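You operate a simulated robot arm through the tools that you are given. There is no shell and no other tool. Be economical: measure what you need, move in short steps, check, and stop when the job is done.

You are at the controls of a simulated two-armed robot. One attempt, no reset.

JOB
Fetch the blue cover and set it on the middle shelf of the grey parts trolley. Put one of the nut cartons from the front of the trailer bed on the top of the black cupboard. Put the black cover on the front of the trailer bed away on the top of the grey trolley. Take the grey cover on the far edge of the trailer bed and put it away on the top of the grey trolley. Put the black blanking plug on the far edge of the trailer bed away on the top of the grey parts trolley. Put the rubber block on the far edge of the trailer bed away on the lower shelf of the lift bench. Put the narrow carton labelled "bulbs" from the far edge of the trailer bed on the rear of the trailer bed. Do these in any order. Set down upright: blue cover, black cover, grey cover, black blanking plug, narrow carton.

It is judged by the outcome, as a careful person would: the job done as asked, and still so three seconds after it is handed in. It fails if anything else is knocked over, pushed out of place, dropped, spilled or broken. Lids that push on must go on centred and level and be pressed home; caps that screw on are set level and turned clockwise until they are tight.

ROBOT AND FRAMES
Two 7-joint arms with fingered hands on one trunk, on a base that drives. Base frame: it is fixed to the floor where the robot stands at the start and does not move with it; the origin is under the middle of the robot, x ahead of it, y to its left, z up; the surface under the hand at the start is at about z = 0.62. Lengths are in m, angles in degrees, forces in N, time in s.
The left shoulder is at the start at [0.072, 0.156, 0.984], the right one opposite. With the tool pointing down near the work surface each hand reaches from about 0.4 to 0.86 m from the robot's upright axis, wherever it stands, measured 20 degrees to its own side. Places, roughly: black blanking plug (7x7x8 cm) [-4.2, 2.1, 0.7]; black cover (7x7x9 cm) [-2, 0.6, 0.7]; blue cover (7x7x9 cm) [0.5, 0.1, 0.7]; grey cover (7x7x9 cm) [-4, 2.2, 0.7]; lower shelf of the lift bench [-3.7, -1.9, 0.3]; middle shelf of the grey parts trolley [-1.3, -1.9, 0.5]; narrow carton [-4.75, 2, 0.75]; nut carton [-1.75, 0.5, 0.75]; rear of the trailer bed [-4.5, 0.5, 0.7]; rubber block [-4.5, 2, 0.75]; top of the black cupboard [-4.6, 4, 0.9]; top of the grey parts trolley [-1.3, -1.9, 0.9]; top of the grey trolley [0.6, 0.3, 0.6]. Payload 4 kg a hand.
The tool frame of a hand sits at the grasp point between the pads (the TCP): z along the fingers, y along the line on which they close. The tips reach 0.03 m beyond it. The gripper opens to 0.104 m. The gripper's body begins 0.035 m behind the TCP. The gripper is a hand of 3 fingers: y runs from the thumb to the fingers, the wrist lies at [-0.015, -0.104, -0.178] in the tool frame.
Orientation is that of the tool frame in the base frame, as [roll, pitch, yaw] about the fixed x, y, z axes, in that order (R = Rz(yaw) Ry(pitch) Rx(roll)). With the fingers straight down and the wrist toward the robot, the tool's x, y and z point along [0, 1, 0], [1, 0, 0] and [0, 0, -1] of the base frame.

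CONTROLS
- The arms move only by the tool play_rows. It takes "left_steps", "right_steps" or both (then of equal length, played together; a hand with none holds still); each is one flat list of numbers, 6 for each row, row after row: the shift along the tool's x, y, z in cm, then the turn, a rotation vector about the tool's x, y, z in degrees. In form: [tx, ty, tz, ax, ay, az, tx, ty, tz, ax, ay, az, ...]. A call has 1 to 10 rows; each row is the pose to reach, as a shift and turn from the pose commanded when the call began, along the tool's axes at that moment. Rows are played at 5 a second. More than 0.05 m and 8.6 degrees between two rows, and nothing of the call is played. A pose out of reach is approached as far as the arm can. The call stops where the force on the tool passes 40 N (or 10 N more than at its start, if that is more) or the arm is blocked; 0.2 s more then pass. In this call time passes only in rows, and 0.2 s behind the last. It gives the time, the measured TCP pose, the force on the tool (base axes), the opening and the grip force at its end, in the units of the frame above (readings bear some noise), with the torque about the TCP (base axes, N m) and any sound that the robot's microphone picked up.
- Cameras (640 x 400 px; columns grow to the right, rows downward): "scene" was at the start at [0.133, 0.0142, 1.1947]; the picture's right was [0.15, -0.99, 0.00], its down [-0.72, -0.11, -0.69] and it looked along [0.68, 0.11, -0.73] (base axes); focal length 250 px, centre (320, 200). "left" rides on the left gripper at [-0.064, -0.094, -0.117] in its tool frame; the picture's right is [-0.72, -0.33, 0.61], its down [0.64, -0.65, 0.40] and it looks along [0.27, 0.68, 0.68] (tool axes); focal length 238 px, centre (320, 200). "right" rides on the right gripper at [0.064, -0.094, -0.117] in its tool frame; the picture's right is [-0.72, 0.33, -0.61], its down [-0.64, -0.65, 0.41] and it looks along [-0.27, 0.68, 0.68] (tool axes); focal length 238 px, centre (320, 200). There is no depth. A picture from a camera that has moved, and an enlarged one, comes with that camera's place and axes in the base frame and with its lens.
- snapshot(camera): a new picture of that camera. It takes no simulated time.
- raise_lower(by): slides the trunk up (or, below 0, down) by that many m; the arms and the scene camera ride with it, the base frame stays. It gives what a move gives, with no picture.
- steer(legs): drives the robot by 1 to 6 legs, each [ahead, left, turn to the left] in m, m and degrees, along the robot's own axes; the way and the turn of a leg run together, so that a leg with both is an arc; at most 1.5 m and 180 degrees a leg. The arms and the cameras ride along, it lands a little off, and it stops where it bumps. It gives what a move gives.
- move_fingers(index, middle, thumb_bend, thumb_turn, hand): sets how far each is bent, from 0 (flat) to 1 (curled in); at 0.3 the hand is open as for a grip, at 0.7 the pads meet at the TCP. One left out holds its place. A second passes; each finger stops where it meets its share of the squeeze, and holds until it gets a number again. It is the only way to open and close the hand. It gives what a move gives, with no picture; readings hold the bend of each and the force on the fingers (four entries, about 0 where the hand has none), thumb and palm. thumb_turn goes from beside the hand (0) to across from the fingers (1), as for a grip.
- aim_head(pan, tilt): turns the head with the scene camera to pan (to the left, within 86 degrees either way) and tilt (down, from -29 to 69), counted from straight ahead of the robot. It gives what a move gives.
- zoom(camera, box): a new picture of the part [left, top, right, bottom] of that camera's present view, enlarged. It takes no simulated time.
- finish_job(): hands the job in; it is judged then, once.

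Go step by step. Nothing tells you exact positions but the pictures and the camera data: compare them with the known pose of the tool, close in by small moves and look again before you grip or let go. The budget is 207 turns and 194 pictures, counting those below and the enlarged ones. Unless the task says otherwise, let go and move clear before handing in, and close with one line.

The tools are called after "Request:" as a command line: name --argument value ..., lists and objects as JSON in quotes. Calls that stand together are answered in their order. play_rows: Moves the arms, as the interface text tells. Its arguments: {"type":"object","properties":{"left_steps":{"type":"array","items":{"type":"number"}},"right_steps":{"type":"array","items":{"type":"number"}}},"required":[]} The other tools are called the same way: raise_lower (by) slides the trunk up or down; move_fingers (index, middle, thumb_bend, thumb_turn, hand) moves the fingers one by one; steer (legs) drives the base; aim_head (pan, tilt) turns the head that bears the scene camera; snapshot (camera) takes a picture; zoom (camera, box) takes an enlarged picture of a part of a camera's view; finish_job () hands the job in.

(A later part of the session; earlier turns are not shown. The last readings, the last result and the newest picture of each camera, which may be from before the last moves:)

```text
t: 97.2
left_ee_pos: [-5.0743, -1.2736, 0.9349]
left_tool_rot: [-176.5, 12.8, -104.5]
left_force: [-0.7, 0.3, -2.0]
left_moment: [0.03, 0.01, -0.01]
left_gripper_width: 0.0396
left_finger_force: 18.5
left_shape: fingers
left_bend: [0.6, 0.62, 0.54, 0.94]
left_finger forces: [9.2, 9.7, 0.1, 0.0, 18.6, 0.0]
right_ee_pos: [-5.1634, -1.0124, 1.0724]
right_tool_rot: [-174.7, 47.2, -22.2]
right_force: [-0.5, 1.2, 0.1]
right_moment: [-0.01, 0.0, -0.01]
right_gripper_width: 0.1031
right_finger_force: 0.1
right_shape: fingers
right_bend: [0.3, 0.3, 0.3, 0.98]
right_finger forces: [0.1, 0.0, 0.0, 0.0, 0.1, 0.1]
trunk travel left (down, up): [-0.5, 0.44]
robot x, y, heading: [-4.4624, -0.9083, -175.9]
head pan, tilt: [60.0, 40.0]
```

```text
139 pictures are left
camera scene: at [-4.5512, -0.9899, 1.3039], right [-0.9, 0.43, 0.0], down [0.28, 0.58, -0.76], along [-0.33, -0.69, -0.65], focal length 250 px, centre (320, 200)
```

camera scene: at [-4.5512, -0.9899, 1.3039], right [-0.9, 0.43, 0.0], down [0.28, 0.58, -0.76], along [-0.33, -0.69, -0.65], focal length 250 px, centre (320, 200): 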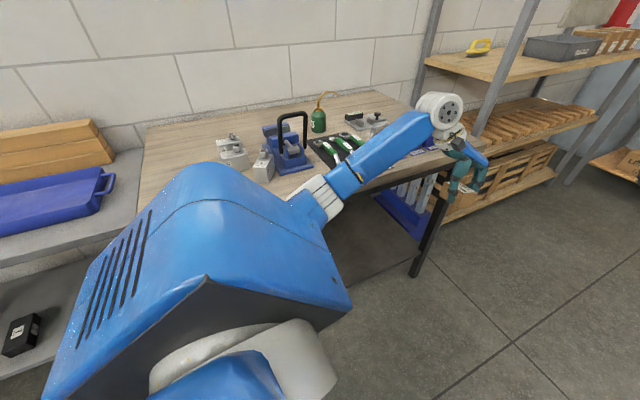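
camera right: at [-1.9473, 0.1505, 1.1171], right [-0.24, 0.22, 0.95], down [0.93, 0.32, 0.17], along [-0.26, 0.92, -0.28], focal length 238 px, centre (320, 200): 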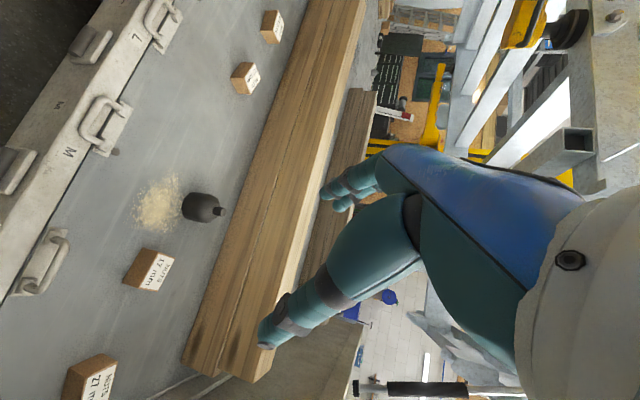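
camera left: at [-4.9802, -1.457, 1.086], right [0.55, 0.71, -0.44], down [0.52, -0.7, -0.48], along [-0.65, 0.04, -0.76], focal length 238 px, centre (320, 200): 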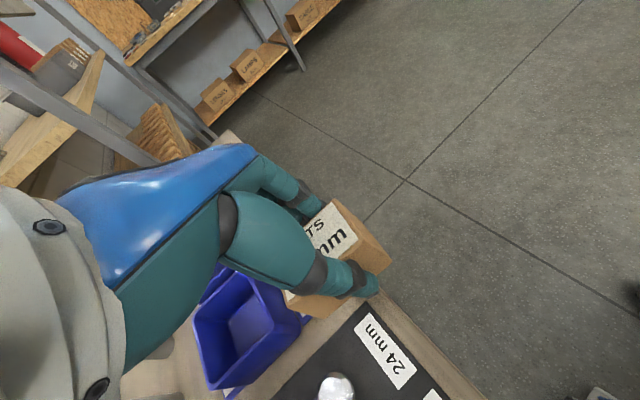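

The arm is free and the bench items still stand. I'll straighten up, drive on past the trailer's rear, turn to +y and look.

Request:
steer --legs '[[0, 0, -4.4], [1.45, -0.1, 0], [0, 0, -90]]'

Request:
aim_head --pan 0 --tilt 20

Request:
snapshot --camera "scene"

Request:
snapshot --camera "left"

```text
t: 108.8
left_ee_pos: [-6.2239, -0.1538, 0.936]
left_tool_rot: [-176.5, 12.9, 159.9]
left_force: [0.7, 0.0, -3.0]
left_moment: [0.02, -0.02, 0.04]
left_gripper_width: 0.0397
left_finger_force: 17.1
left_shape: fingers
left_bend: [0.6, 0.62, 0.54, 0.94]
left_finger forces: [8.8, 8.7, 0.0, 0.0, 17.0, 0.0]
right_ee_pos: [-5.9553, -0.0934, 1.0719]
right_tool_rot: [-174.7, 47.2, -117.9]
right_force: [-0.3, 0.2, 1.0]
right_moment: [-0.02, -0.01, -0.02]
right_gripper_width: 0.1031
right_finger_force: 0.1
right_shape: fingers
right_bend: [0.3, 0.3, 0.3, 0.98]
right_finger forces: [0.0, 0.1, 0.0, 0.1, 0.0, 0.1]
trunk travel left (down, up): [-0.5, 0.44]
robot x, y, heading: [-5.9224, -0.7979, 88.5]
head pan, tilt: [60.0, 40.0]
```

```text
t: 110.0
left_ee_pos: [-6.2226, -0.156, 0.9367]
left_tool_rot: [-176.6, 12.8, 159.9]
left_force: [0.3, -0.3, -2.4]
left_moment: [0.05, 0.0, 0.02]
left_gripper_width: 0.0392
left_finger_force: 17.1
left_shape: fingers
left_bend: [0.6, 0.62, 0.54, 0.94]
left_finger forces: [8.9, 8.9, 0.0, 0.0, 17.5, 0.1]
right_ee_pos: [-5.9545, -0.0954, 1.0734]
right_tool_rot: [-174.8, 47.2, -118.0]
right_force: [0.4, -0.1, -0.4]
right_moment: [0.05, 0.0, 0.02]
right_gripper_width: 0.1032
right_finger_force: 0.3
right_shape: fingers
right_bend: [0.3, 0.3, 0.3, 0.98]
right_finger forces: [0.0, 0.0, 0.0, 0.1, 0.0, 0.0]
trunk travel left (down, up): [-0.5, 0.44]
robot x, y, heading: [-5.9191, -0.7983, 88.4]
head pan, tilt: [0.0, 20.0]
```

```text
138 pictures are left
camera scene: at [-5.9173, -0.6531, 1.3352], right [1.0, -0.03, 0.0], down [-0.01, -0.35, -0.94], along [0.02, 0.94, -0.35], focal length 250 px, centre (320, 200)
```

scene: 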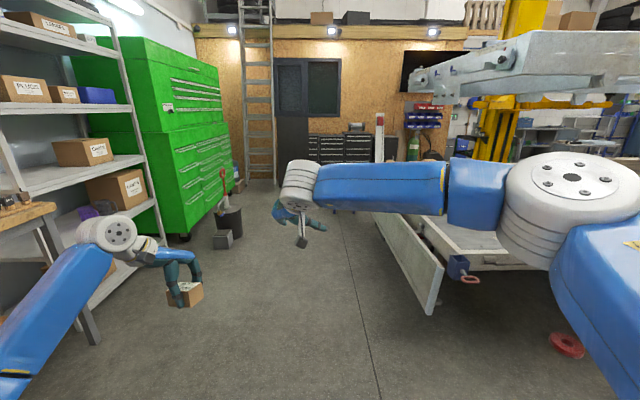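

```text
137 pictures are left
camera left: at [-6.2207, -0.2487, 1.0708], right [0.66, -0.63, -0.42], down [-0.74, -0.45, -0.5], along [0.12, 0.64, -0.76], focal length 238 px, centre (320, 200)
```

left: 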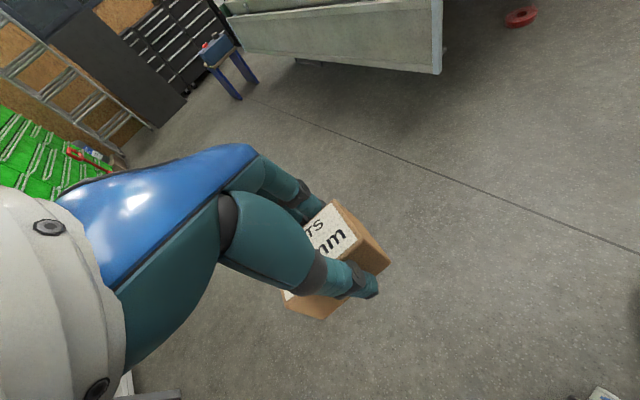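

The way behind the trailer is clear for now, though a blue stand shows ahead near (-5.5, 2.8). I'll go 1.9 m forward and look again.

Request:
steer --legs '[[1.0, 0, 1.5], [0.9, 0.05, 0]]'

Request:
snapshot --camera "scene"

Request:
snapshot --camera "left"

Request:
aim_head --pan -50 --tilt 15

Request:
snapshot --camera "scene"

```text
t: 119.6
left_ee_pos: [-6.312, 1.7289, 0.9368]
left_tool_rot: [-176.6, 12.7, 162.6]
left_force: [-0.8, 0.5, -1.6]
left_moment: [0.0, 0.0, 0.0]
left_gripper_width: 0.0393
left_finger_force: 17.9
left_shape: fingers
left_bend: [0.6, 0.62, 0.54, 0.94]
left_finger forces: [8.8, 8.9, 0.1, 0.1, 17.4, 0.0]
right_ee_pos: [-6.0451, 1.8027, 1.0747]
right_tool_rot: [-175.0, 47.3, -115.4]
right_force: [0.4, 0.3, -0.1]
right_moment: [-0.04, -0.01, 0.01]
right_gripper_width: 0.1034
right_finger_force: 0.1
right_shape: fingers
right_bend: [0.3, 0.3, 0.3, 0.98]
right_finger forces: [0.1, 0.0, 0.0, 0.0, 0.0, 0.1]
trunk travel left (down, up): [-0.5, 0.44]
robot x, y, heading: [-5.9741, 1.0978, 91.3]
head pan, tilt: [0.0, 20.0]
```

```text
136 pictures are left
camera scene: at [-5.9807, 1.2469, 1.3353], right [1.0, 0.02, 0.0], down [0.01, -0.34, -0.94], along [-0.02, 0.94, -0.34], focal length 250 px, centre (320, 200)
```

scene: 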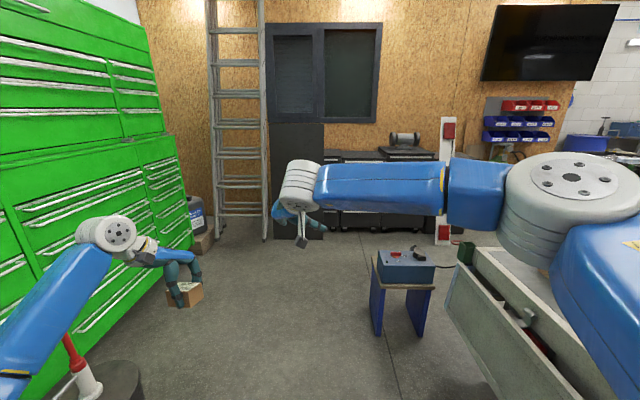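

```text
135 pictures are left
camera left: at [-6.3038, 1.636, 1.0709], right [0.69, -0.59, -0.42], down [-0.72, -0.48, -0.5], along [0.09, 0.64, -0.76], focal length 238 px, centre (320, 200)
```

left: 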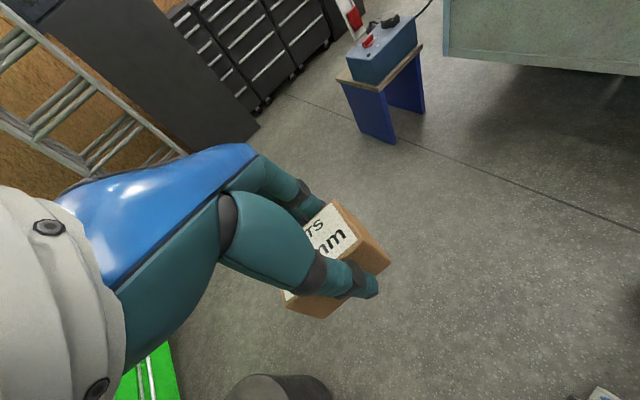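

```text
t: 120.8
left_ee_pos: [-6.3107, 1.7268, 0.9393]
left_tool_rot: [-176.6, 12.7, 162.6]
left_force: [-0.2, 1.4, -3.3]
left_moment: [0.06, 0.0, 0.04]
left_gripper_width: 0.0394
left_finger_force: 17.5
left_shape: fingers
left_bend: [0.6, 0.62, 0.54, 0.94]
left_finger forces: [8.9, 9.0, 0.0, 0.0, 17.5, 0.1]
right_ee_pos: [-6.0433, 1.8015, 1.0752]
right_tool_rot: [-175.0, 47.2, -115.2]
right_force: [0.9, 0.9, 0.1]
right_moment: [-0.02, 0.0, 0.0]
right_gripper_width: 0.1034
right_finger_force: 0.1
right_shape: fingers
right_bend: [0.3, 0.3, 0.3, 0.98]
right_finger forces: [0.1, 0.0, 0.0, 0.0, 0.0, 0.0]
trunk travel left (down, up): [-0.5, 0.44]
robot x, y, heading: [-5.977, 1.1022, 91.3]
head pan, tilt: [-50.0, 15.0]
```

```text
134 pictures are left
camera scene: at [-5.9086, 1.2161, 1.3436], right [0.66, -0.75, 0.0], down [-0.19, -0.17, -0.97], along [0.73, 0.64, -0.26], focal length 250 px, centre (320, 200)
```

scene: 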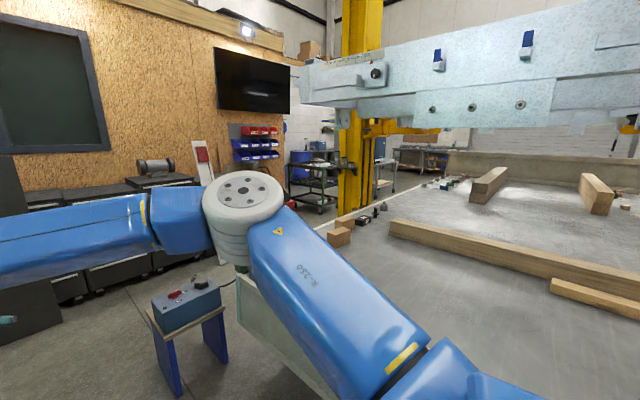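

I see the far-edge items, a blue stand with a lift control box at about (-5.4, 2.65), and a drawer row along the wall; the black cupboard should lie beyond the white plank. I'll raise a bit, turn to +x, sidestep toward the wall and edge along.

Request:
raise_lower --by 0.12

Request:
steer --legs '[[1.15, 0, 0], [0, 0, -91], [0, 0.85, 0]]'

Request:
aim_head --pan 20 --tilt 25

Request:
snapshot --camera "scene"

```text
t: 122.3
left_ee_pos: [-6.3112, 1.7267, 1.0564]
left_tool_rot: [-176.6, 12.8, 162.6]
left_force: [0.7, 0.3, -1.9]
left_moment: [0.01, 0.0, -0.01]
left_gripper_width: 0.0394
left_finger_force: 17.4
left_shape: fingers
left_bend: [0.6, 0.62, 0.54, 0.94]
left_finger forces: [8.9, 9.0, 0.0, 0.1, 17.6, 0.1]
right_ee_pos: [-6.0455, 1.8023, 1.1953]
right_tool_rot: [-174.9, 47.4, -115.2]
right_force: [-0.5, 0.8, -0.1]
right_moment: [0.0, 0.05, 0.01]
right_gripper_width: 0.1033
right_finger_force: 0.0
right_shape: fingers
right_bend: [0.3, 0.3, 0.3, 0.98]
right_finger forces: [0.2, 0.0, 0.0, 0.0, 0.1, 0.0]
trunk travel left (down, up): [-0.62, 0.32]
robot x, y, heading: [-5.9791, 1.0992, 91.2]
head pan, tilt: [-50.0, 15.0]
```

```text
t: 136.1
left_ee_pos: [-5.3386, 3.3795, 1.0585]
left_tool_rot: [-176.6, 12.5, 69.5]
left_force: [0.1, -0.4, -1.7]
left_moment: [0.0, 0.0, -0.01]
left_gripper_width: 0.0389
left_finger_force: 16.9
left_shape: fingers
left_bend: [0.61, 0.62, 0.54, 0.94]
left_finger forces: [8.6, 8.4, 0.0, 0.0, 16.6, 0.0]
right_ee_pos: [-5.2789, 3.1097, 1.1954]
right_tool_rot: [-175.1, 47.2, 151.4]
right_force: [0.0, -0.1, -0.7]
right_moment: [0.02, 0.03, 0.0]
right_gripper_width: 0.1035
right_finger_force: 0.1
right_shape: fingers
right_bend: [0.3, 0.3, 0.3, 0.98]
right_finger forces: [0.0, 0.1, 0.0, 0.1, 0.0, 0.1]
trunk travel left (down, up): [-0.62, 0.32]
robot x, y, heading: [-5.988, 3.0791, -1.8]
head pan, tilt: [-50.0, 15.0]
```

```text
t: 137.5
left_ee_pos: [-5.3411, 3.3822, 1.06]
left_tool_rot: [-176.8, 12.6, 69.4]
left_force: [-0.4, -0.4, -2.1]
left_moment: [-0.01, -0.04, 0.05]
left_gripper_width: 0.0389
left_finger_force: 17.3
left_shape: fingers
left_bend: [0.61, 0.62, 0.54, 0.95]
left_finger forces: [8.7, 8.6, 0.0, 0.1, 16.9, 0.1]
right_ee_pos: [-5.2808, 3.1132, 1.197]
right_tool_rot: [-175.1, 47.4, 151.4]
right_force: [0.8, 0.8, -0.3]
right_moment: [0.05, 0.02, 0.02]
right_gripper_width: 0.1032
right_finger_force: 0.0
right_shape: fingers
right_bend: [0.3, 0.3, 0.3, 0.98]
right_finger forces: [0.0, 0.0, 0.0, 0.0, 0.1, 0.0]
trunk travel left (down, up): [-0.62, 0.32]
robot x, y, heading: [-5.9853, 3.0781, -1.7]
head pan, tilt: [20.0, 25.0]
```

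```text
133 pictures are left
camera scene: at [-5.8406, 3.1131, 1.4471], right [0.31, -0.95, 0.0], down [-0.4, -0.13, -0.9], along [0.86, 0.28, -0.43], focal length 250 px, centre (320, 200)
```

scene: 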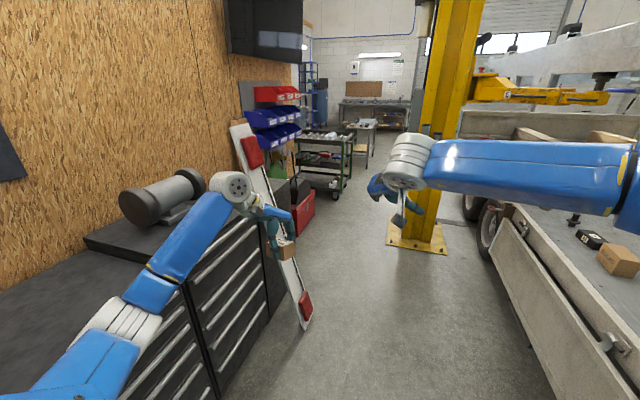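

A white plank leans at about (-4.75, 3.57), and the stand is hidden under my right arm. I'll check its clearance before moving on.

Request:
aim_head --pan -25 --tilt 60

Request:
snapshot --camera "scene"

Request:
snapshot --camera "left"

```text
t: 138.6
left_ee_pos: [-5.3407, 3.3811, 1.0593]
left_tool_rot: [-176.8, 12.7, 69.5]
left_force: [-0.8, -0.9, -2.5]
left_moment: [0.01, -0.04, -0.02]
left_gripper_width: 0.0392
left_finger_force: 17.1
left_shape: fingers
left_bend: [0.61, 0.62, 0.54, 0.95]
left_finger forces: [8.8, 8.7, 0.0, 0.0, 17.0, 0.0]
right_ee_pos: [-5.2814, 3.1128, 1.1971]
right_tool_rot: [-175.2, 47.5, 151.3]
right_force: [-0.3, -0.2, -0.6]
right_moment: [0.0, 0.02, 0.0]
right_gripper_width: 0.1032
right_finger_force: 0.0
right_shape: fingers
right_bend: [0.3, 0.3, 0.3, 0.98]
right_finger forces: [0.0, 0.0, 0.0, 0.1, 0.0, 0.0]
trunk travel left (down, up): [-0.62, 0.32]
robot x, y, heading: [-5.9814, 3.0834, -1.8]
head pan, tilt: [-25.0, 60.0]
```

```text
132 pictures are left
camera scene: at [-5.8689, 3.0541, 1.3973], right [-0.45, -0.89, 0.0], down [-0.77, 0.39, -0.5], along [0.44, -0.23, -0.87], focal length 250 px, centre (320, 200)
```

scene: 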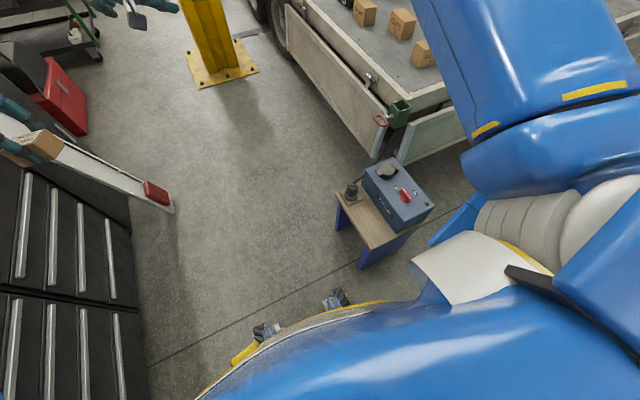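

```text
131 pictures are left
camera left: at [-5.4357, 3.38, 1.1934], right [-0.63, -0.65, -0.42], down [-0.44, 0.75, -0.5], along [0.64, -0.13, -0.76], focal length 238 px, centre (320, 200)
```

left: 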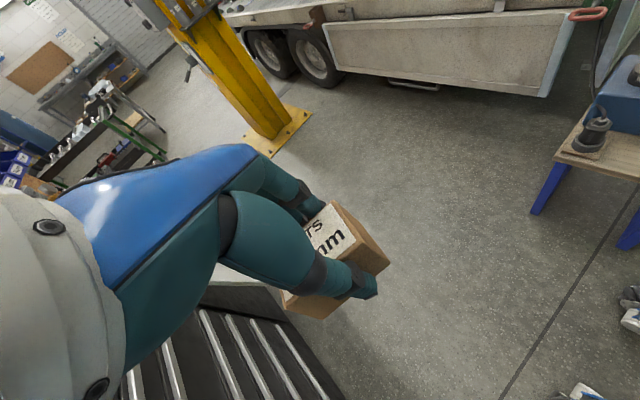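

The stand's edge is at about y 2.72 and the plank foot at (-4.77, 3.57). I'll sidestep left 8 cm and go forward into the open area before the cupboard.

Request:
steer --legs '[[0, 0.08, 1.5], [0.95, 0, 0], [0.25, -0.25, 0]]'

Request:
aim_head --pan 55 --tilt 35

Request:
snapshot --camera "scene"

Request:
aim_head --pan -75 --tilt 30

Request:
snapshot --camera "scene"

```text
t: 146.1
left_ee_pos: [-4.1531, 3.218, 1.0588]
left_tool_rot: [-176.9, 12.8, 70.6]
left_force: [0.3, 0.5, -1.9]
left_moment: [-0.02, -0.04, -0.01]
left_gripper_width: 0.0389
left_finger_force: 16.9
left_shape: fingers
left_bend: [0.61, 0.62, 0.54, 0.95]
left_finger forces: [8.8, 8.4, 0.0, 0.0, 17.1, 0.0]
right_ee_pos: [-4.0889, 2.9496, 1.1988]
right_tool_rot: [-175.0, 47.5, 152.7]
right_force: [0.0, 0.4, -0.5]
right_moment: [0.03, -0.02, 0.04]
right_gripper_width: 0.1034
right_finger_force: 0.0
right_shape: fingers
right_bend: [0.3, 0.3, 0.3, 0.98]
right_finger forces: [0.1, 0.1, 0.0, 0.0, 0.1, 0.0]
trunk travel left (down, up): [-0.62, 0.32]
robot x, y, heading: [-4.7876, 2.899, -0.5]
head pan, tilt: [-25.0, 60.0]
```

```text
t: 147.7
left_ee_pos: [-4.1544, 3.2156, 1.0602]
left_tool_rot: [-176.9, 12.6, 70.7]
left_force: [0.2, -0.4, -2.3]
left_moment: [0.0, -0.02, 0.02]
left_gripper_width: 0.0388
left_finger_force: 17.3
left_shape: fingers
left_bend: [0.61, 0.62, 0.54, 0.95]
left_finger forces: [8.8, 8.7, 0.0, 0.0, 17.2, 0.0]
right_ee_pos: [-4.09, 2.9472, 1.1991]
right_tool_rot: [-175.2, 47.6, 152.5]
right_force: [0.7, 0.1, 0.0]
right_moment: [0.04, 0.0, 0.02]
right_gripper_width: 0.1032
right_finger_force: 0.0
right_shape: fingers
right_bend: [0.3, 0.3, 0.3, 0.98]
right_finger forces: [0.0, 0.0, 0.0, 0.0, 0.0, 0.1]
trunk travel left (down, up): [-0.62, 0.32]
robot x, y, heading: [-4.7901, 2.9059, -0.3]
head pan, tilt: [55.0, 35.0]
```

```text
130 pictures are left
camera scene: at [-4.6821, 2.9779, 1.4313], right [0.81, -0.58, 0.0], down [-0.34, -0.47, -0.82], along [0.48, 0.66, -0.58], focal length 250 px, centre (320, 200)
```

scene: 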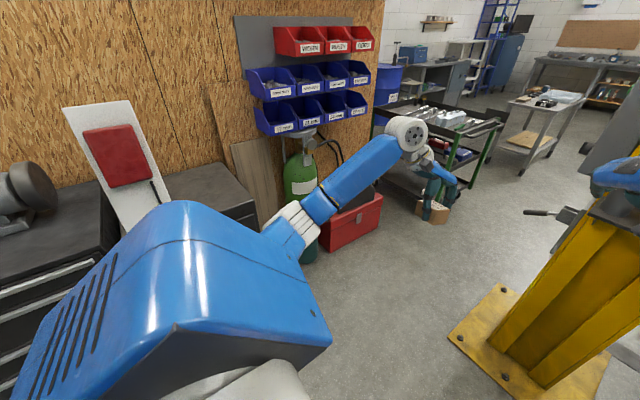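

```text
t: 149.8
left_ee_pos: [-4.1541, 3.2133, 1.0622]
left_tool_rot: [-176.9, 12.6, 70.7]
left_force: [-0.1, -0.8, -2.5]
left_moment: [-0.01, -0.05, -0.02]
left_gripper_width: 0.0388
left_finger_force: 17.4
left_shape: fingers
left_bend: [0.61, 0.62, 0.54, 0.95]
left_finger forces: [8.8, 8.7, 0.1, 0.1, 17.1, 0.0]
right_ee_pos: [-4.0898, 2.9448, 1.1988]
right_tool_rot: [-175.3, 47.5, 152.4]
right_force: [-0.4, 0.7, 0.9]
right_moment: [0.0, 0.0, 0.01]
right_gripper_width: 0.1033
right_finger_force: 0.1
right_shape: fingers
right_bend: [0.3, 0.3, 0.3, 0.98]
right_finger forces: [0.0, 0.0, 0.0, 0.0, 0.0, 0.0]
trunk travel left (down, up): [-0.62, 0.32]
robot x, y, heading: [-4.7906, 2.9024, -0.3]
head pan, tilt: [-75.0, 30.0]
```

```text
129 pictures are left
camera scene: at [-4.7111, 2.8169, 1.4396], right [-0.97, -0.25, 0.0], down [-0.13, 0.48, -0.87], along [0.21, -0.84, -0.5], focal length 250 px, centre (320, 200)
```

scene: 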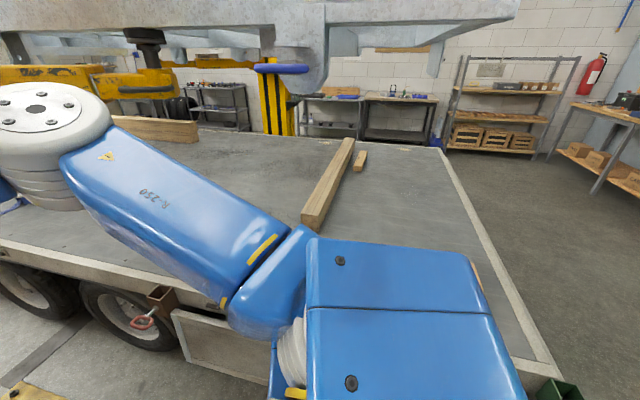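

The black cupboard's clear top lies just right of the leaning plank, around (-4.52, 3.88). I'll rotate in stages toward it, level the left hand, and draw the right hand back.

Request:
steer --legs '[[0, 0, 45], [0.417, -0.276, 0], [0, 0, 45]]'

Request:
play_rows --left_steps '[0, 0, 0, -1, 4.2, 0, 0, 0, 0, -2, 8.4, 0, 0, 0, 0, -3.1, 12.6, 0]' --right_steps '[0, 0, -4, 0, 0, 0, 0, 0, -8, 0, 0, 0, 0, 0, -12, 0, 0, 0]'

Request:
aim_head --pan 15 --tilt 45

Request:
snapshot --camera "scene"

Request:
snapshot --camera "left"

```text
t: 156.8
left_ee_pos: [-4.6198, 3.6248, 1.0629]
left_tool_rot: [-176.8, 12.5, 161.4]
left_force: [0.0, 0.3, -2.2]
left_moment: [0.0, -0.02, 0.0]
left_gripper_width: 0.0386
left_finger_force: 16.2
left_shape: fingers
left_bend: [0.61, 0.63, 0.54, 0.95]
left_finger forces: [8.6, 8.1, 0.0, 0.0, 16.2, 0.1]
right_ee_pos: [-4.3512, 3.6922, 1.1982]
right_tool_rot: [-175.4, 47.4, -116.9]
right_force: [0.4, -0.8, 0.1]
right_moment: [0.02, -0.03, 0.03]
right_gripper_width: 0.1035
right_finger_force: 0.0
right_shape: fingers
right_bend: [0.3, 0.3, 0.3, 0.98]
right_finger forces: [0.1, 0.0, 0.1, 0.0, 0.0, 0.0]
trunk travel left (down, up): [-0.62, 0.32]
robot x, y, heading: [-4.2973, 2.9942, 89.9]
head pan, tilt: [-75.0, 30.0]
```

```text
t: 157.6
left_ee_pos: [-4.6194, 3.6204, 1.0627]
left_tool_rot: [179.8, -0.1, 161.0]
left_force: [-0.6, 0.6, -2.8]
left_moment: [-0.01, -0.06, -0.03]
left_gripper_width: 0.0387
left_finger_force: 16.5
left_shape: fingers
left_bend: [0.61, 0.63, 0.54, 0.95]
left_finger forces: [8.6, 8.3, 0.0, 0.0, 16.6, 0.1]
right_ee_pos: [-4.403, 3.6155, 1.2802]
right_tool_rot: [-175.6, 47.6, -117.1]
right_force: [0.4, 0.3, -0.2]
right_moment: [0.01, 0.0, 0.01]
right_gripper_width: 0.1033
right_finger_force: 0.0
right_shape: fingers
right_bend: [0.3, 0.3, 0.3, 0.98]
right_finger forces: [0.1, 0.1, 0.0, 0.1, 0.0, 0.1]
trunk travel left (down, up): [-0.62, 0.32]
robot x, y, heading: [-4.2993, 2.9938, 89.9]
head pan, tilt: [-75.0, 30.0]
```

```text
t: 159.3
left_ee_pos: [-4.6197, 3.6212, 1.0642]
left_tool_rot: [179.9, 0.0, 161.1]
left_force: [0.1, -0.3, -2.1]
left_moment: [0.04, -0.02, -0.07]
left_gripper_width: 0.0385
left_finger_force: 16.6
left_shape: fingers
left_bend: [0.61, 0.63, 0.54, 0.95]
left_finger forces: [8.7, 8.2, 0.0, 0.1, 16.6, 0.0]
right_ee_pos: [-4.4022, 3.6176, 1.2797]
right_tool_rot: [-175.5, 47.6, -117.0]
right_force: [-0.1, -0.6, -0.2]
right_moment: [0.0, 0.0, 0.0]
right_gripper_width: 0.1034
right_finger_force: 0.1
right_shape: fingers
right_bend: [0.3, 0.3, 0.3, 0.98]
right_finger forces: [0.1, 0.1, 0.0, 0.0, 0.0, 0.1]
trunk travel left (down, up): [-0.62, 0.32]
robot x, y, heading: [-4.2992, 2.9924, 90.1]
head pan, tilt: [15.0, 45.0]
```

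```text
128 pictures are left
camera scene: at [-4.325, 3.1271, 1.4166], right [0.97, 0.26, 0.0], down [0.18, -0.69, -0.7], along [-0.18, 0.68, -0.71], focal length 250 px, centre (320, 200)
```

scene: 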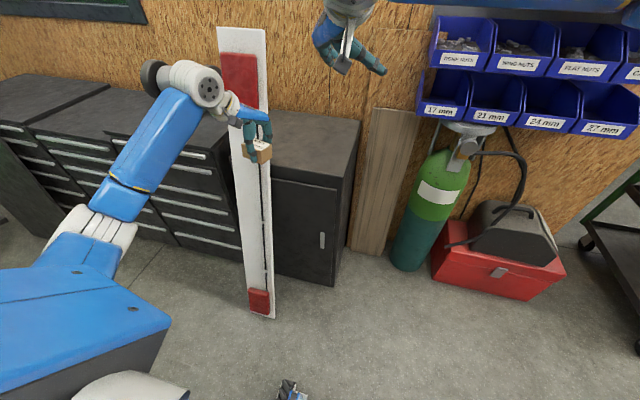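

```text
127 pictures are left
camera left: at [-4.5907, 3.513, 1.1802], right [0.57, -0.54, -0.61], down [-0.82, -0.41, -0.4], along [-0.03, 0.74, -0.68], focal length 238 px, centre (320, 200)
```

left: 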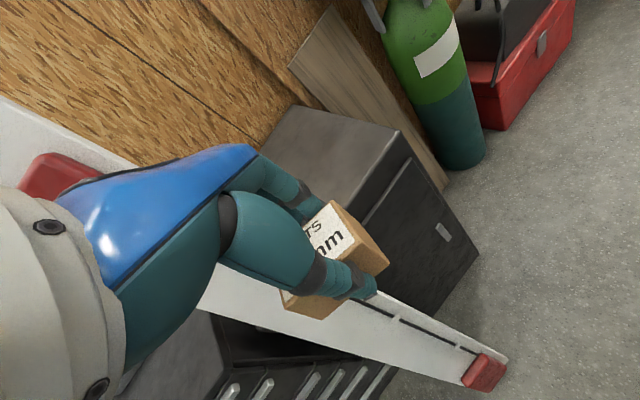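

The cupboard top is free right of the plank, with its front edge at y ≈ 3.69 and right edge at x ≈ -4.42. I'll pull the right hand back further and move the base so the carton is above (-4.505, 3.85).

Request:
play_rows --right_steps '[3.6, -1.8, -1.5, 0, 0, 0, 7.2, -3.6, -3, 0, 0, 0, 10.8, -5.4, -4.5, 0, 0, 0]'

Request:
steer --legs '[[0, -0.115, 0], [0.23, 0, 0]]'

Request:
snapshot --camera "scene"

Request:
snapshot --camera "left"

```text
t: 160.1
left_ee_pos: [-4.6198, 3.6217, 1.0631]
left_tool_rot: [179.9, -0.1, 161.0]
left_force: [1.0, -0.5, -2.2]
left_moment: [0.03, -0.01, 0.01]
left_gripper_width: 0.0391
left_finger_force: 16.6
left_shape: fingers
left_bend: [0.61, 0.63, 0.54, 0.95]
left_finger forces: [8.6, 8.2, 0.0, 0.1, 16.6, 0.1]
right_ee_pos: [-4.4076, 3.4961, 1.2365]
right_tool_rot: [-175.7, 47.6, -117.3]
right_force: [0.5, -0.5, 0.2]
right_moment: [-0.02, 0.0, 0.0]
right_gripper_width: 0.1032
right_finger_force: 0.0
right_shape: fingers
right_bend: [0.3, 0.3, 0.3, 0.98]
right_finger forces: [0.0, 0.0, 0.1, 0.0, 0.1, 0.0]
trunk travel left (down, up): [-0.62, 0.32]
robot x, y, heading: [-4.3041, 2.9917, 90.0]
head pan, tilt: [15.0, 45.0]
```

```text
t: 162.7
left_ee_pos: [-4.4975, 3.8533, 1.0663]
left_tool_rot: [179.9, -0.4, 160.8]
left_force: [-0.1, 0.4, -1.7]
left_moment: [0.04, -0.02, -0.03]
left_gripper_width: 0.0386
left_finger_force: 16.4
left_shape: fingers
left_bend: [0.61, 0.63, 0.54, 0.95]
left_finger forces: [8.6, 8.2, 0.0, 0.0, 16.6, 0.0]
right_ee_pos: [-4.2835, 3.7248, 1.2357]
right_tool_rot: [-176.0, 47.7, -117.6]
right_force: [-0.1, -0.4, 0.0]
right_moment: [-0.01, -0.01, -0.04]
right_gripper_width: 0.1033
right_finger_force: 0.2
right_shape: fingers
right_bend: [0.3, 0.3, 0.3, 0.98]
right_finger forces: [0.0, 0.0, 0.0, 0.0, 0.1, 0.1]
trunk travel left (down, up): [-0.62, 0.32]
robot x, y, heading: [-4.1862, 3.226, 89.9]
head pan, tilt: [15.0, 45.0]
```

```text
126 pictures are left
camera scene: at [-4.1971, 3.3555, 1.4173], right [0.97, 0.26, -0.01], down [0.18, -0.68, -0.71], along [-0.19, 0.68, -0.71], focal length 250 px, centre (320, 200)
```

scene: 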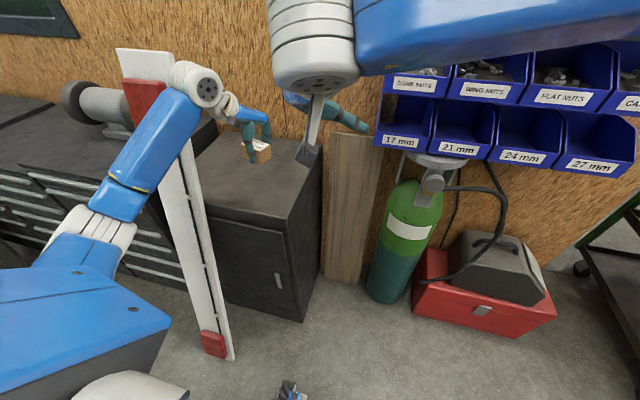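

```text
125 pictures are left
camera left: at [-4.4673, 3.7436, 1.1832], right [0.57, -0.54, -0.62], down [-0.82, -0.4, -0.4], along [-0.03, 0.74, -0.68], focal length 238 px, centre (320, 200)
```

left: 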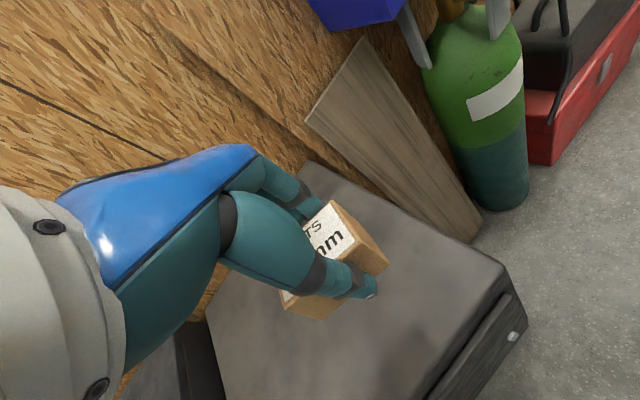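

The carton is above the cupboard top. I'll lower 11 cm, then look.

Request:
play_rows --left_steps '[0, 0, 3, 0, 0, 0, 0, 0, 6, 0, 0, 0, 0, 0, 9, 0, 0, 0, 0, 0, 11, 0, 0, 0]'

Request:
snapshot --camera "left"

Request:
zoom --camera "scene" --box '[120, 50, 340, 187]'

```text
t: 163.7
left_ee_pos: [-4.5123, 3.856, 0.9498]
left_tool_rot: [179.8, 0.3, 160.9]
left_force: [-0.8, 0.3, -1.6]
left_moment: [0.04, -0.05, -0.02]
left_gripper_width: 0.0385
left_finger_force: 16.1
left_shape: fingers
left_bend: [0.61, 0.63, 0.54, 0.95]
left_finger forces: [8.5, 8.1, 0.0, 0.0, 16.5, 0.0]
right_ee_pos: [-4.3012, 3.7273, 1.2342]
right_tool_rot: [-174.8, 47.9, -116.5]
right_force: [-1.5, 0.1, -0.4]
right_moment: [-0.04, 0.0, -0.05]
right_gripper_width: 0.1032
right_finger_force: 0.1
right_shape: fingers
right_bend: [0.3, 0.3, 0.3, 0.98]
right_finger forces: [0.0, 0.0, 0.1, 0.0, 0.0, 0.0]
trunk travel left (down, up): [-0.62, 0.32]
robot x, y, heading: [-4.1851, 3.2293, 89.9]
head pan, tilt: [15.0, 45.0]
```

```text
124 pictures are left
camera left: at [-4.485, 3.7467, 1.0666], right [0.58, -0.54, -0.61], down [-0.82, -0.41, -0.41], along [-0.02, 0.74, -0.68], focal length 238 px, centre (320, 200)
```

left: 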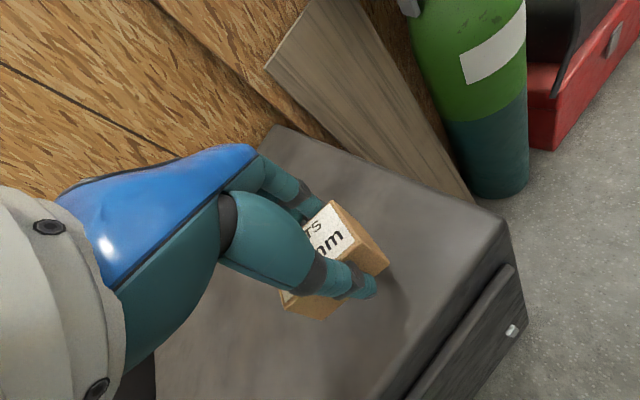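

```text
2.91 times, centred on (230, 118) of scene
camera zoom: at [-4.2181, 3.3608, 1.4164], right [0.97, 0.26, 0.01], down [0.19, -0.69, -0.7], along [-0.18, 0.68, -0.71], focal length 726 px, centre (582, 437)
```

zoom: 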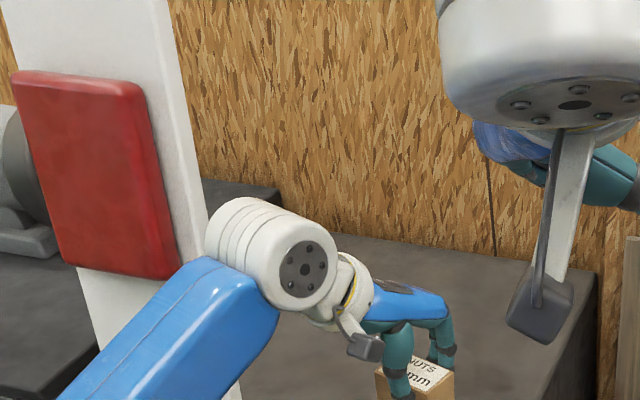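

The robot leaned about 1° during that move, which suggests contact somewhere. I'll check both elbows.

Request:
aim_head --pan 60 --tilt 50

Request:
snapshot --camera "scene"

Request:
aim_head --pan -80 --tilt 35

Request:
snapshot --camera "scene"

```text
t: 164.8
left_ee_pos: [-4.5027, 3.8555, 0.9525]
left_tool_rot: [179.9, -0.1, 160.8]
left_force: [-0.1, 0.2, -1.7]
left_moment: [0.0, -0.04, -0.02]
left_gripper_width: 0.038
left_finger_force: 15.7
left_shape: fingers
left_bend: [0.61, 0.63, 0.54, 0.95]
left_finger forces: [8.5, 8.1, 0.1, 0.0, 16.3, 0.0]
right_ee_pos: [-4.2889, 3.7263, 1.2348]
right_tool_rot: [-175.6, 47.7, -117.2]
right_force: [0.0, 0.2, -1.0]
right_moment: [0.03, 0.02, 0.03]
right_gripper_width: 0.1035
right_finger_force: 0.2
right_shape: fingers
right_bend: [0.3, 0.3, 0.3, 0.98]
right_finger forces: [0.1, 0.1, 0.0, 0.0, 0.0, 0.0]
trunk travel left (down, up): [-0.62, 0.32]
robot x, y, heading: [-4.1821, 3.2293, 89.8]
head pan, tilt: [60.0, 50.0]
```

```text
122 pictures are left
camera scene: at [-4.2538, 3.3201, 1.4098], right [0.5, 0.87, 0.0], down [0.66, -0.39, -0.64], along [-0.55, 0.32, -0.77], focal length 250 px, centre (320, 200)
```

scene: 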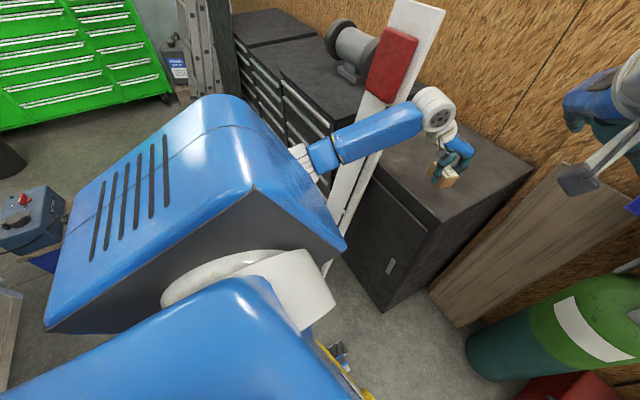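

```text
t: 167.0
left_ee_pos: [-4.5038, 3.8555, 0.9528]
left_tool_rot: [179.8, 0.0, 160.9]
left_force: [-0.7, -0.1, -2.3]
left_moment: [-0.01, 0.01, -0.02]
left_gripper_width: 0.0387
left_finger_force: 16.4
left_shape: fingers
left_bend: [0.61, 0.63, 0.54, 0.95]
left_finger forces: [8.4, 8.1, 0.0, 0.1, 16.4, 0.0]
right_ee_pos: [-4.2931, 3.7275, 1.2353]
right_tool_rot: [-175.5, 47.7, -117.2]
right_force: [0.5, -0.4, 0.0]
right_moment: [-0.02, 0.04, 0.03]
right_gripper_width: 0.1034
right_finger_force: 0.0
right_shape: fingers
right_bend: [0.3, 0.3, 0.3, 0.98]
right_finger forces: [0.1, 0.1, 0.1, 0.1, 0.0, 0.0]
trunk travel left (down, up): [-0.62, 0.32]
robot x, y, heading: [-4.1806, 3.2268, 89.7]
head pan, tilt: [-80.0, 35.0]
```

```text
121 pictures are left
camera scene: at [-4.1008, 3.2966, 1.4318], right [0.17, -0.98, 0.0], down [-0.56, -0.1, -0.82], along [0.81, 0.14, -0.57], focal length 250 px, centre (320, 200)
```

scene: 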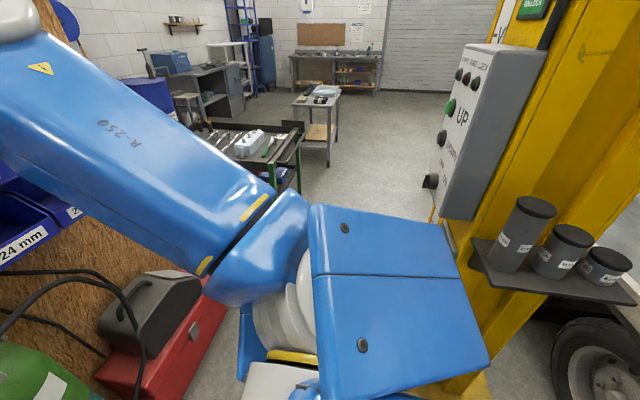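

That was only sway; nothing is touching. I'll lower gently to contact.

Request:
play_rows --left_steps '[0, 0, 0.5, 0, 0, 0, 0, 0, 0.9, 0, 0, 0, 0, 0, 1.2, 0, 0, 0]'

Request:
snapshot --camera "left"

```text
t: 167.8
left_ee_pos: [-4.5039, 3.8565, 0.9413]
left_tool_rot: [179.8, 0.0, 160.8]
left_force: [1.1, 1.0, -2.3]
left_moment: [0.01, -0.01, 0.04]
left_gripper_width: 0.0385
left_finger_force: 16.4
left_shape: fingers
left_bend: [0.61, 0.63, 0.54, 0.95]
left_finger forces: [8.5, 8.1, 0.1, 0.0, 16.4, 0.0]
right_ee_pos: [-4.2907, 3.7269, 1.2357]
right_tool_rot: [-175.3, 47.6, -117.0]
right_force: [0.4, -0.2, 0.4]
right_moment: [-0.03, 0.01, 0.01]
right_gripper_width: 0.1035
right_finger_force: 0.0
right_shape: fingers
right_bend: [0.3, 0.3, 0.3, 0.98]
right_finger forces: [0.0, 0.0, 0.0, 0.0, 0.1, 0.0]
trunk travel left (down, up): [-0.62, 0.32]
robot x, y, heading: [-4.184, 3.2297, 89.8]
head pan, tilt: [-80.0, 35.0]
```

```text
120 pictures are left
camera left: at [-4.476, 3.7464, 1.0579], right [0.57, -0.54, -0.61], down [-0.82, -0.4, -0.41], along [-0.03, 0.74, -0.68], focal length 238 px, centre (320, 200)
```

left: 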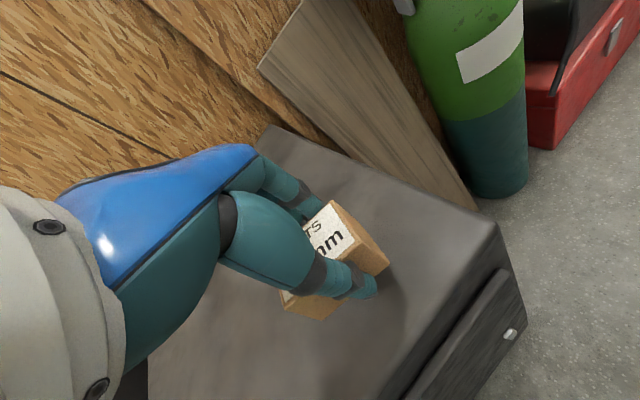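

No contact yet, so I'll keep lowering in small steps.

Request:
play_rows --left_steps '[0, 0, 0.4, 0, 0, 0, 0, 0, 0.8, 0, 0, 0, 0, 0, 1.1, 0, 0, 0]'

```text
t: 168.6
left_ee_pos: [-4.5033, 3.8561, 0.9298]
left_tool_rot: [180.0, -0.1, 160.8]
left_force: [-0.5, 0.4, -2.0]
left_moment: [0.03, -0.02, -0.01]
left_gripper_width: 0.0388
left_finger_force: 16.4
left_shape: fingers
left_bend: [0.61, 0.63, 0.54, 0.95]
left_finger forces: [8.5, 8.1, 0.1, 0.0, 16.4, 0.1]
right_ee_pos: [-4.2918, 3.7274, 1.2352]
right_tool_rot: [-175.3, 47.7, -116.9]
right_force: [0.1, -0.4, 0.5]
right_moment: [0.02, -0.02, 0.01]
right_gripper_width: 0.1032
right_finger_force: 0.1
right_shape: fingers
right_bend: [0.3, 0.3, 0.3, 0.98]
right_finger forces: [0.0, 0.0, 0.0, 0.0, 0.0, 0.1]
trunk travel left (down, up): [-0.62, 0.32]
robot x, y, heading: [-4.1825, 3.2248, 90.1]
head pan, tilt: [-80.0, 35.0]
```

Request:
play_rows --left_steps '[0, 0, 0.4, 0, 0, 0, 0, 0, 0.8, 0, 0, 0, 0, 0, 1.2, 0, 0, 0]'

Request:
snapshot --camera "left"

Request:
aim_head --pan 30 --tilt 40

Request:
zoom --camera "scene" --box '[240, 60, 480, 210]'

```text
t: 169.4
left_ee_pos: [-4.5042, 3.8557, 0.9183]
left_tool_rot: [179.8, 0.0, 160.9]
left_force: [-0.6, -0.2, -1.8]
left_moment: [0.04, -0.05, 0.02]
left_gripper_width: 0.0386
left_finger_force: 16.3
left_shape: fingers
left_bend: [0.61, 0.63, 0.54, 0.95]
left_finger forces: [8.5, 8.0, 0.0, 0.1, 16.4, 0.0]
right_ee_pos: [-4.291, 3.7267, 1.2351]
right_tool_rot: [-175.3, 47.7, -117.0]
right_force: [-0.1, 0.4, -0.2]
right_moment: [-0.03, 0.0, 0.0]
right_gripper_width: 0.1034
right_finger_force: 0.1
right_shape: fingers
right_bend: [0.3, 0.3, 0.3, 0.98]
right_finger forces: [0.1, 0.0, 0.0, 0.0, 0.1, 0.0]
trunk travel left (down, up): [-0.62, 0.32]
robot x, y, heading: [-4.1849, 3.2245, 89.8]
head pan, tilt: [-80.0, 35.0]
```

```text
119 pictures are left
camera left: at [-4.476, 3.7466, 1.0343], right [0.57, -0.54, -0.61], down [-0.82, -0.4, -0.41], along [-0.03, 0.74, -0.68], focal length 238 px, centre (320, 200)
```

left: 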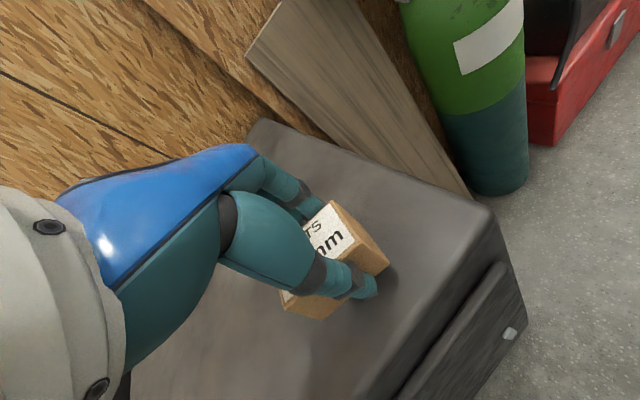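

```text
t: 171.3
left_ee_pos: [-4.5033, 3.8561, 0.9163]
left_tool_rot: [179.9, 0.1, 160.7]
left_force: [0.1, 0.6, -1.8]
left_moment: [0.01, -0.02, -0.02]
left_gripper_width: 0.0387
left_finger_force: 16.8
left_shape: fingers
left_bend: [0.61, 0.63, 0.54, 0.95]
left_finger forces: [8.5, 8.1, 0.1, 0.0, 16.3, 0.0]
right_ee_pos: [-4.2915, 3.7276, 1.2352]
right_tool_rot: [-175.4, 47.7, -117.2]
right_force: [0.4, 0.2, 0.4]
right_moment: [-0.01, 0.0, -0.01]
right_gripper_width: 0.1034
right_finger_force: 0.0
right_shape: fingers
right_bend: [0.3, 0.3, 0.3, 0.98]
right_finger forces: [0.0, 0.0, 0.1, 0.1, 0.0, 0.1]
trunk travel left (down, up): [-0.62, 0.32]
robot x, y, heading: [-4.1879, 3.2248, 89.8]
head pan, tilt: [30.0, 40.0]
```

```text
2.67 times, centred on (360, 135) of scene
camera zoom: at [-4.2299, 3.355, 1.4239], right [0.87, 0.5, 0.0], down [0.32, -0.56, -0.76], along [-0.38, 0.66, -0.65], focal length 665 px, centre (213, 373)
```

zoom: 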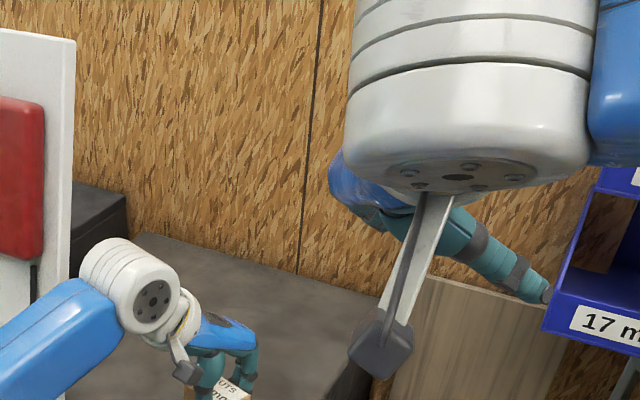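

Still no contact; the top is probably nearer 0.86. I'll continue down in 4 mm steps.

Request:
play_rows --left_steps '[0, 0, 0.4, 0, 0, 0, 0, 0, 0.8, 0, 0, 0, 0, 0, 1.2, 0, 0, 0, 0, 0, 1.6, 0, 0, 0]'

```text
t: 172.3
left_ee_pos: [-4.5043, 3.8558, 0.9028]
left_tool_rot: [179.8, 0.0, 160.8]
left_force: [-1.1, 0.0, -1.5]
left_moment: [0.03, -0.03, 0.0]
left_gripper_width: 0.0386
left_finger_force: 15.9
left_shape: fingers
left_bend: [0.61, 0.63, 0.54, 0.95]
left_finger forces: [8.5, 8.0, 0.0, 0.0, 16.3, 0.0]
right_ee_pos: [-4.2916, 3.7264, 1.2352]
right_tool_rot: [-175.3, 47.8, -117.0]
right_force: [-0.3, -0.3, -1.2]
right_moment: [0.0, -0.03, 0.02]
right_gripper_width: 0.1033
right_finger_force: 0.1
right_shape: fingers
right_bend: [0.3, 0.3, 0.3, 0.98]
right_finger forces: [0.0, 0.0, 0.0, 0.1, 0.1, 0.0]
trunk travel left (down, up): [-0.62, 0.32]
robot x, y, heading: [-4.1839, 3.2242, 89.9]
head pan, tilt: [30.0, 40.0]
```

Request:
play_rows --left_steps '[0, 0, 0.4, 0, 0, 0, 0, 0, 0.8, 0, 0, 0, 0, 0, 1.2, 0, 0, 0, 0, 0, 1.5, 0, 0, 0]'

Request:
snapshot --camera "left"

```text
t: 173.3
left_ee_pos: [-4.5051, 3.8528, 0.8951]
left_tool_rot: [179.1, -0.3, 160.8]
left_force: [-6.0, 4.3, 31.9]
left_moment: [0.2, -0.03, -0.01]
left_gripper_width: 0.0387
left_finger_force: 22.4
left_shape: fingers
left_bend: [0.61, 0.62, 0.55, 0.95]
left_finger forces: [11.9, 12.3, 0.0, 0.0, 21.1, 0.1]
right_ee_pos: [-4.2906, 3.7222, 1.2368]
right_tool_rot: [-175.6, 47.9, -117.2]
right_force: [0.7, -0.8, -0.6]
right_moment: [0.0, 0.0, -0.02]
right_gripper_width: 0.1032
right_finger_force: 0.0
right_shape: fingers
right_bend: [0.3, 0.3, 0.3, 0.98]
right_finger forces: [0.1, 0.1, 0.0, 0.0, 0.0, 0.1]
trunk travel left (down, up): [-0.62, 0.32]
robot x, y, heading: [-4.1852, 3.2295, 89.8]
head pan, tilt: [30.0, 40.0]
```

```text
117 pictures are left
camera left: at [-4.4752, 3.7432, 1.0108], right [0.57, -0.53, -0.62], down [-0.82, -0.4, -0.41], along [-0.03, 0.75, -0.67], focal length 238 px, centre (320, 200)
```

left: 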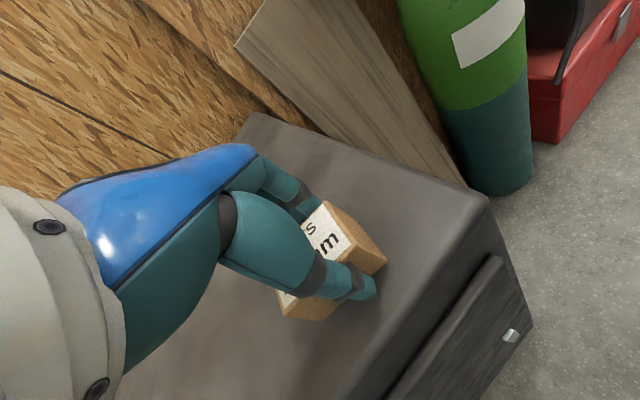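

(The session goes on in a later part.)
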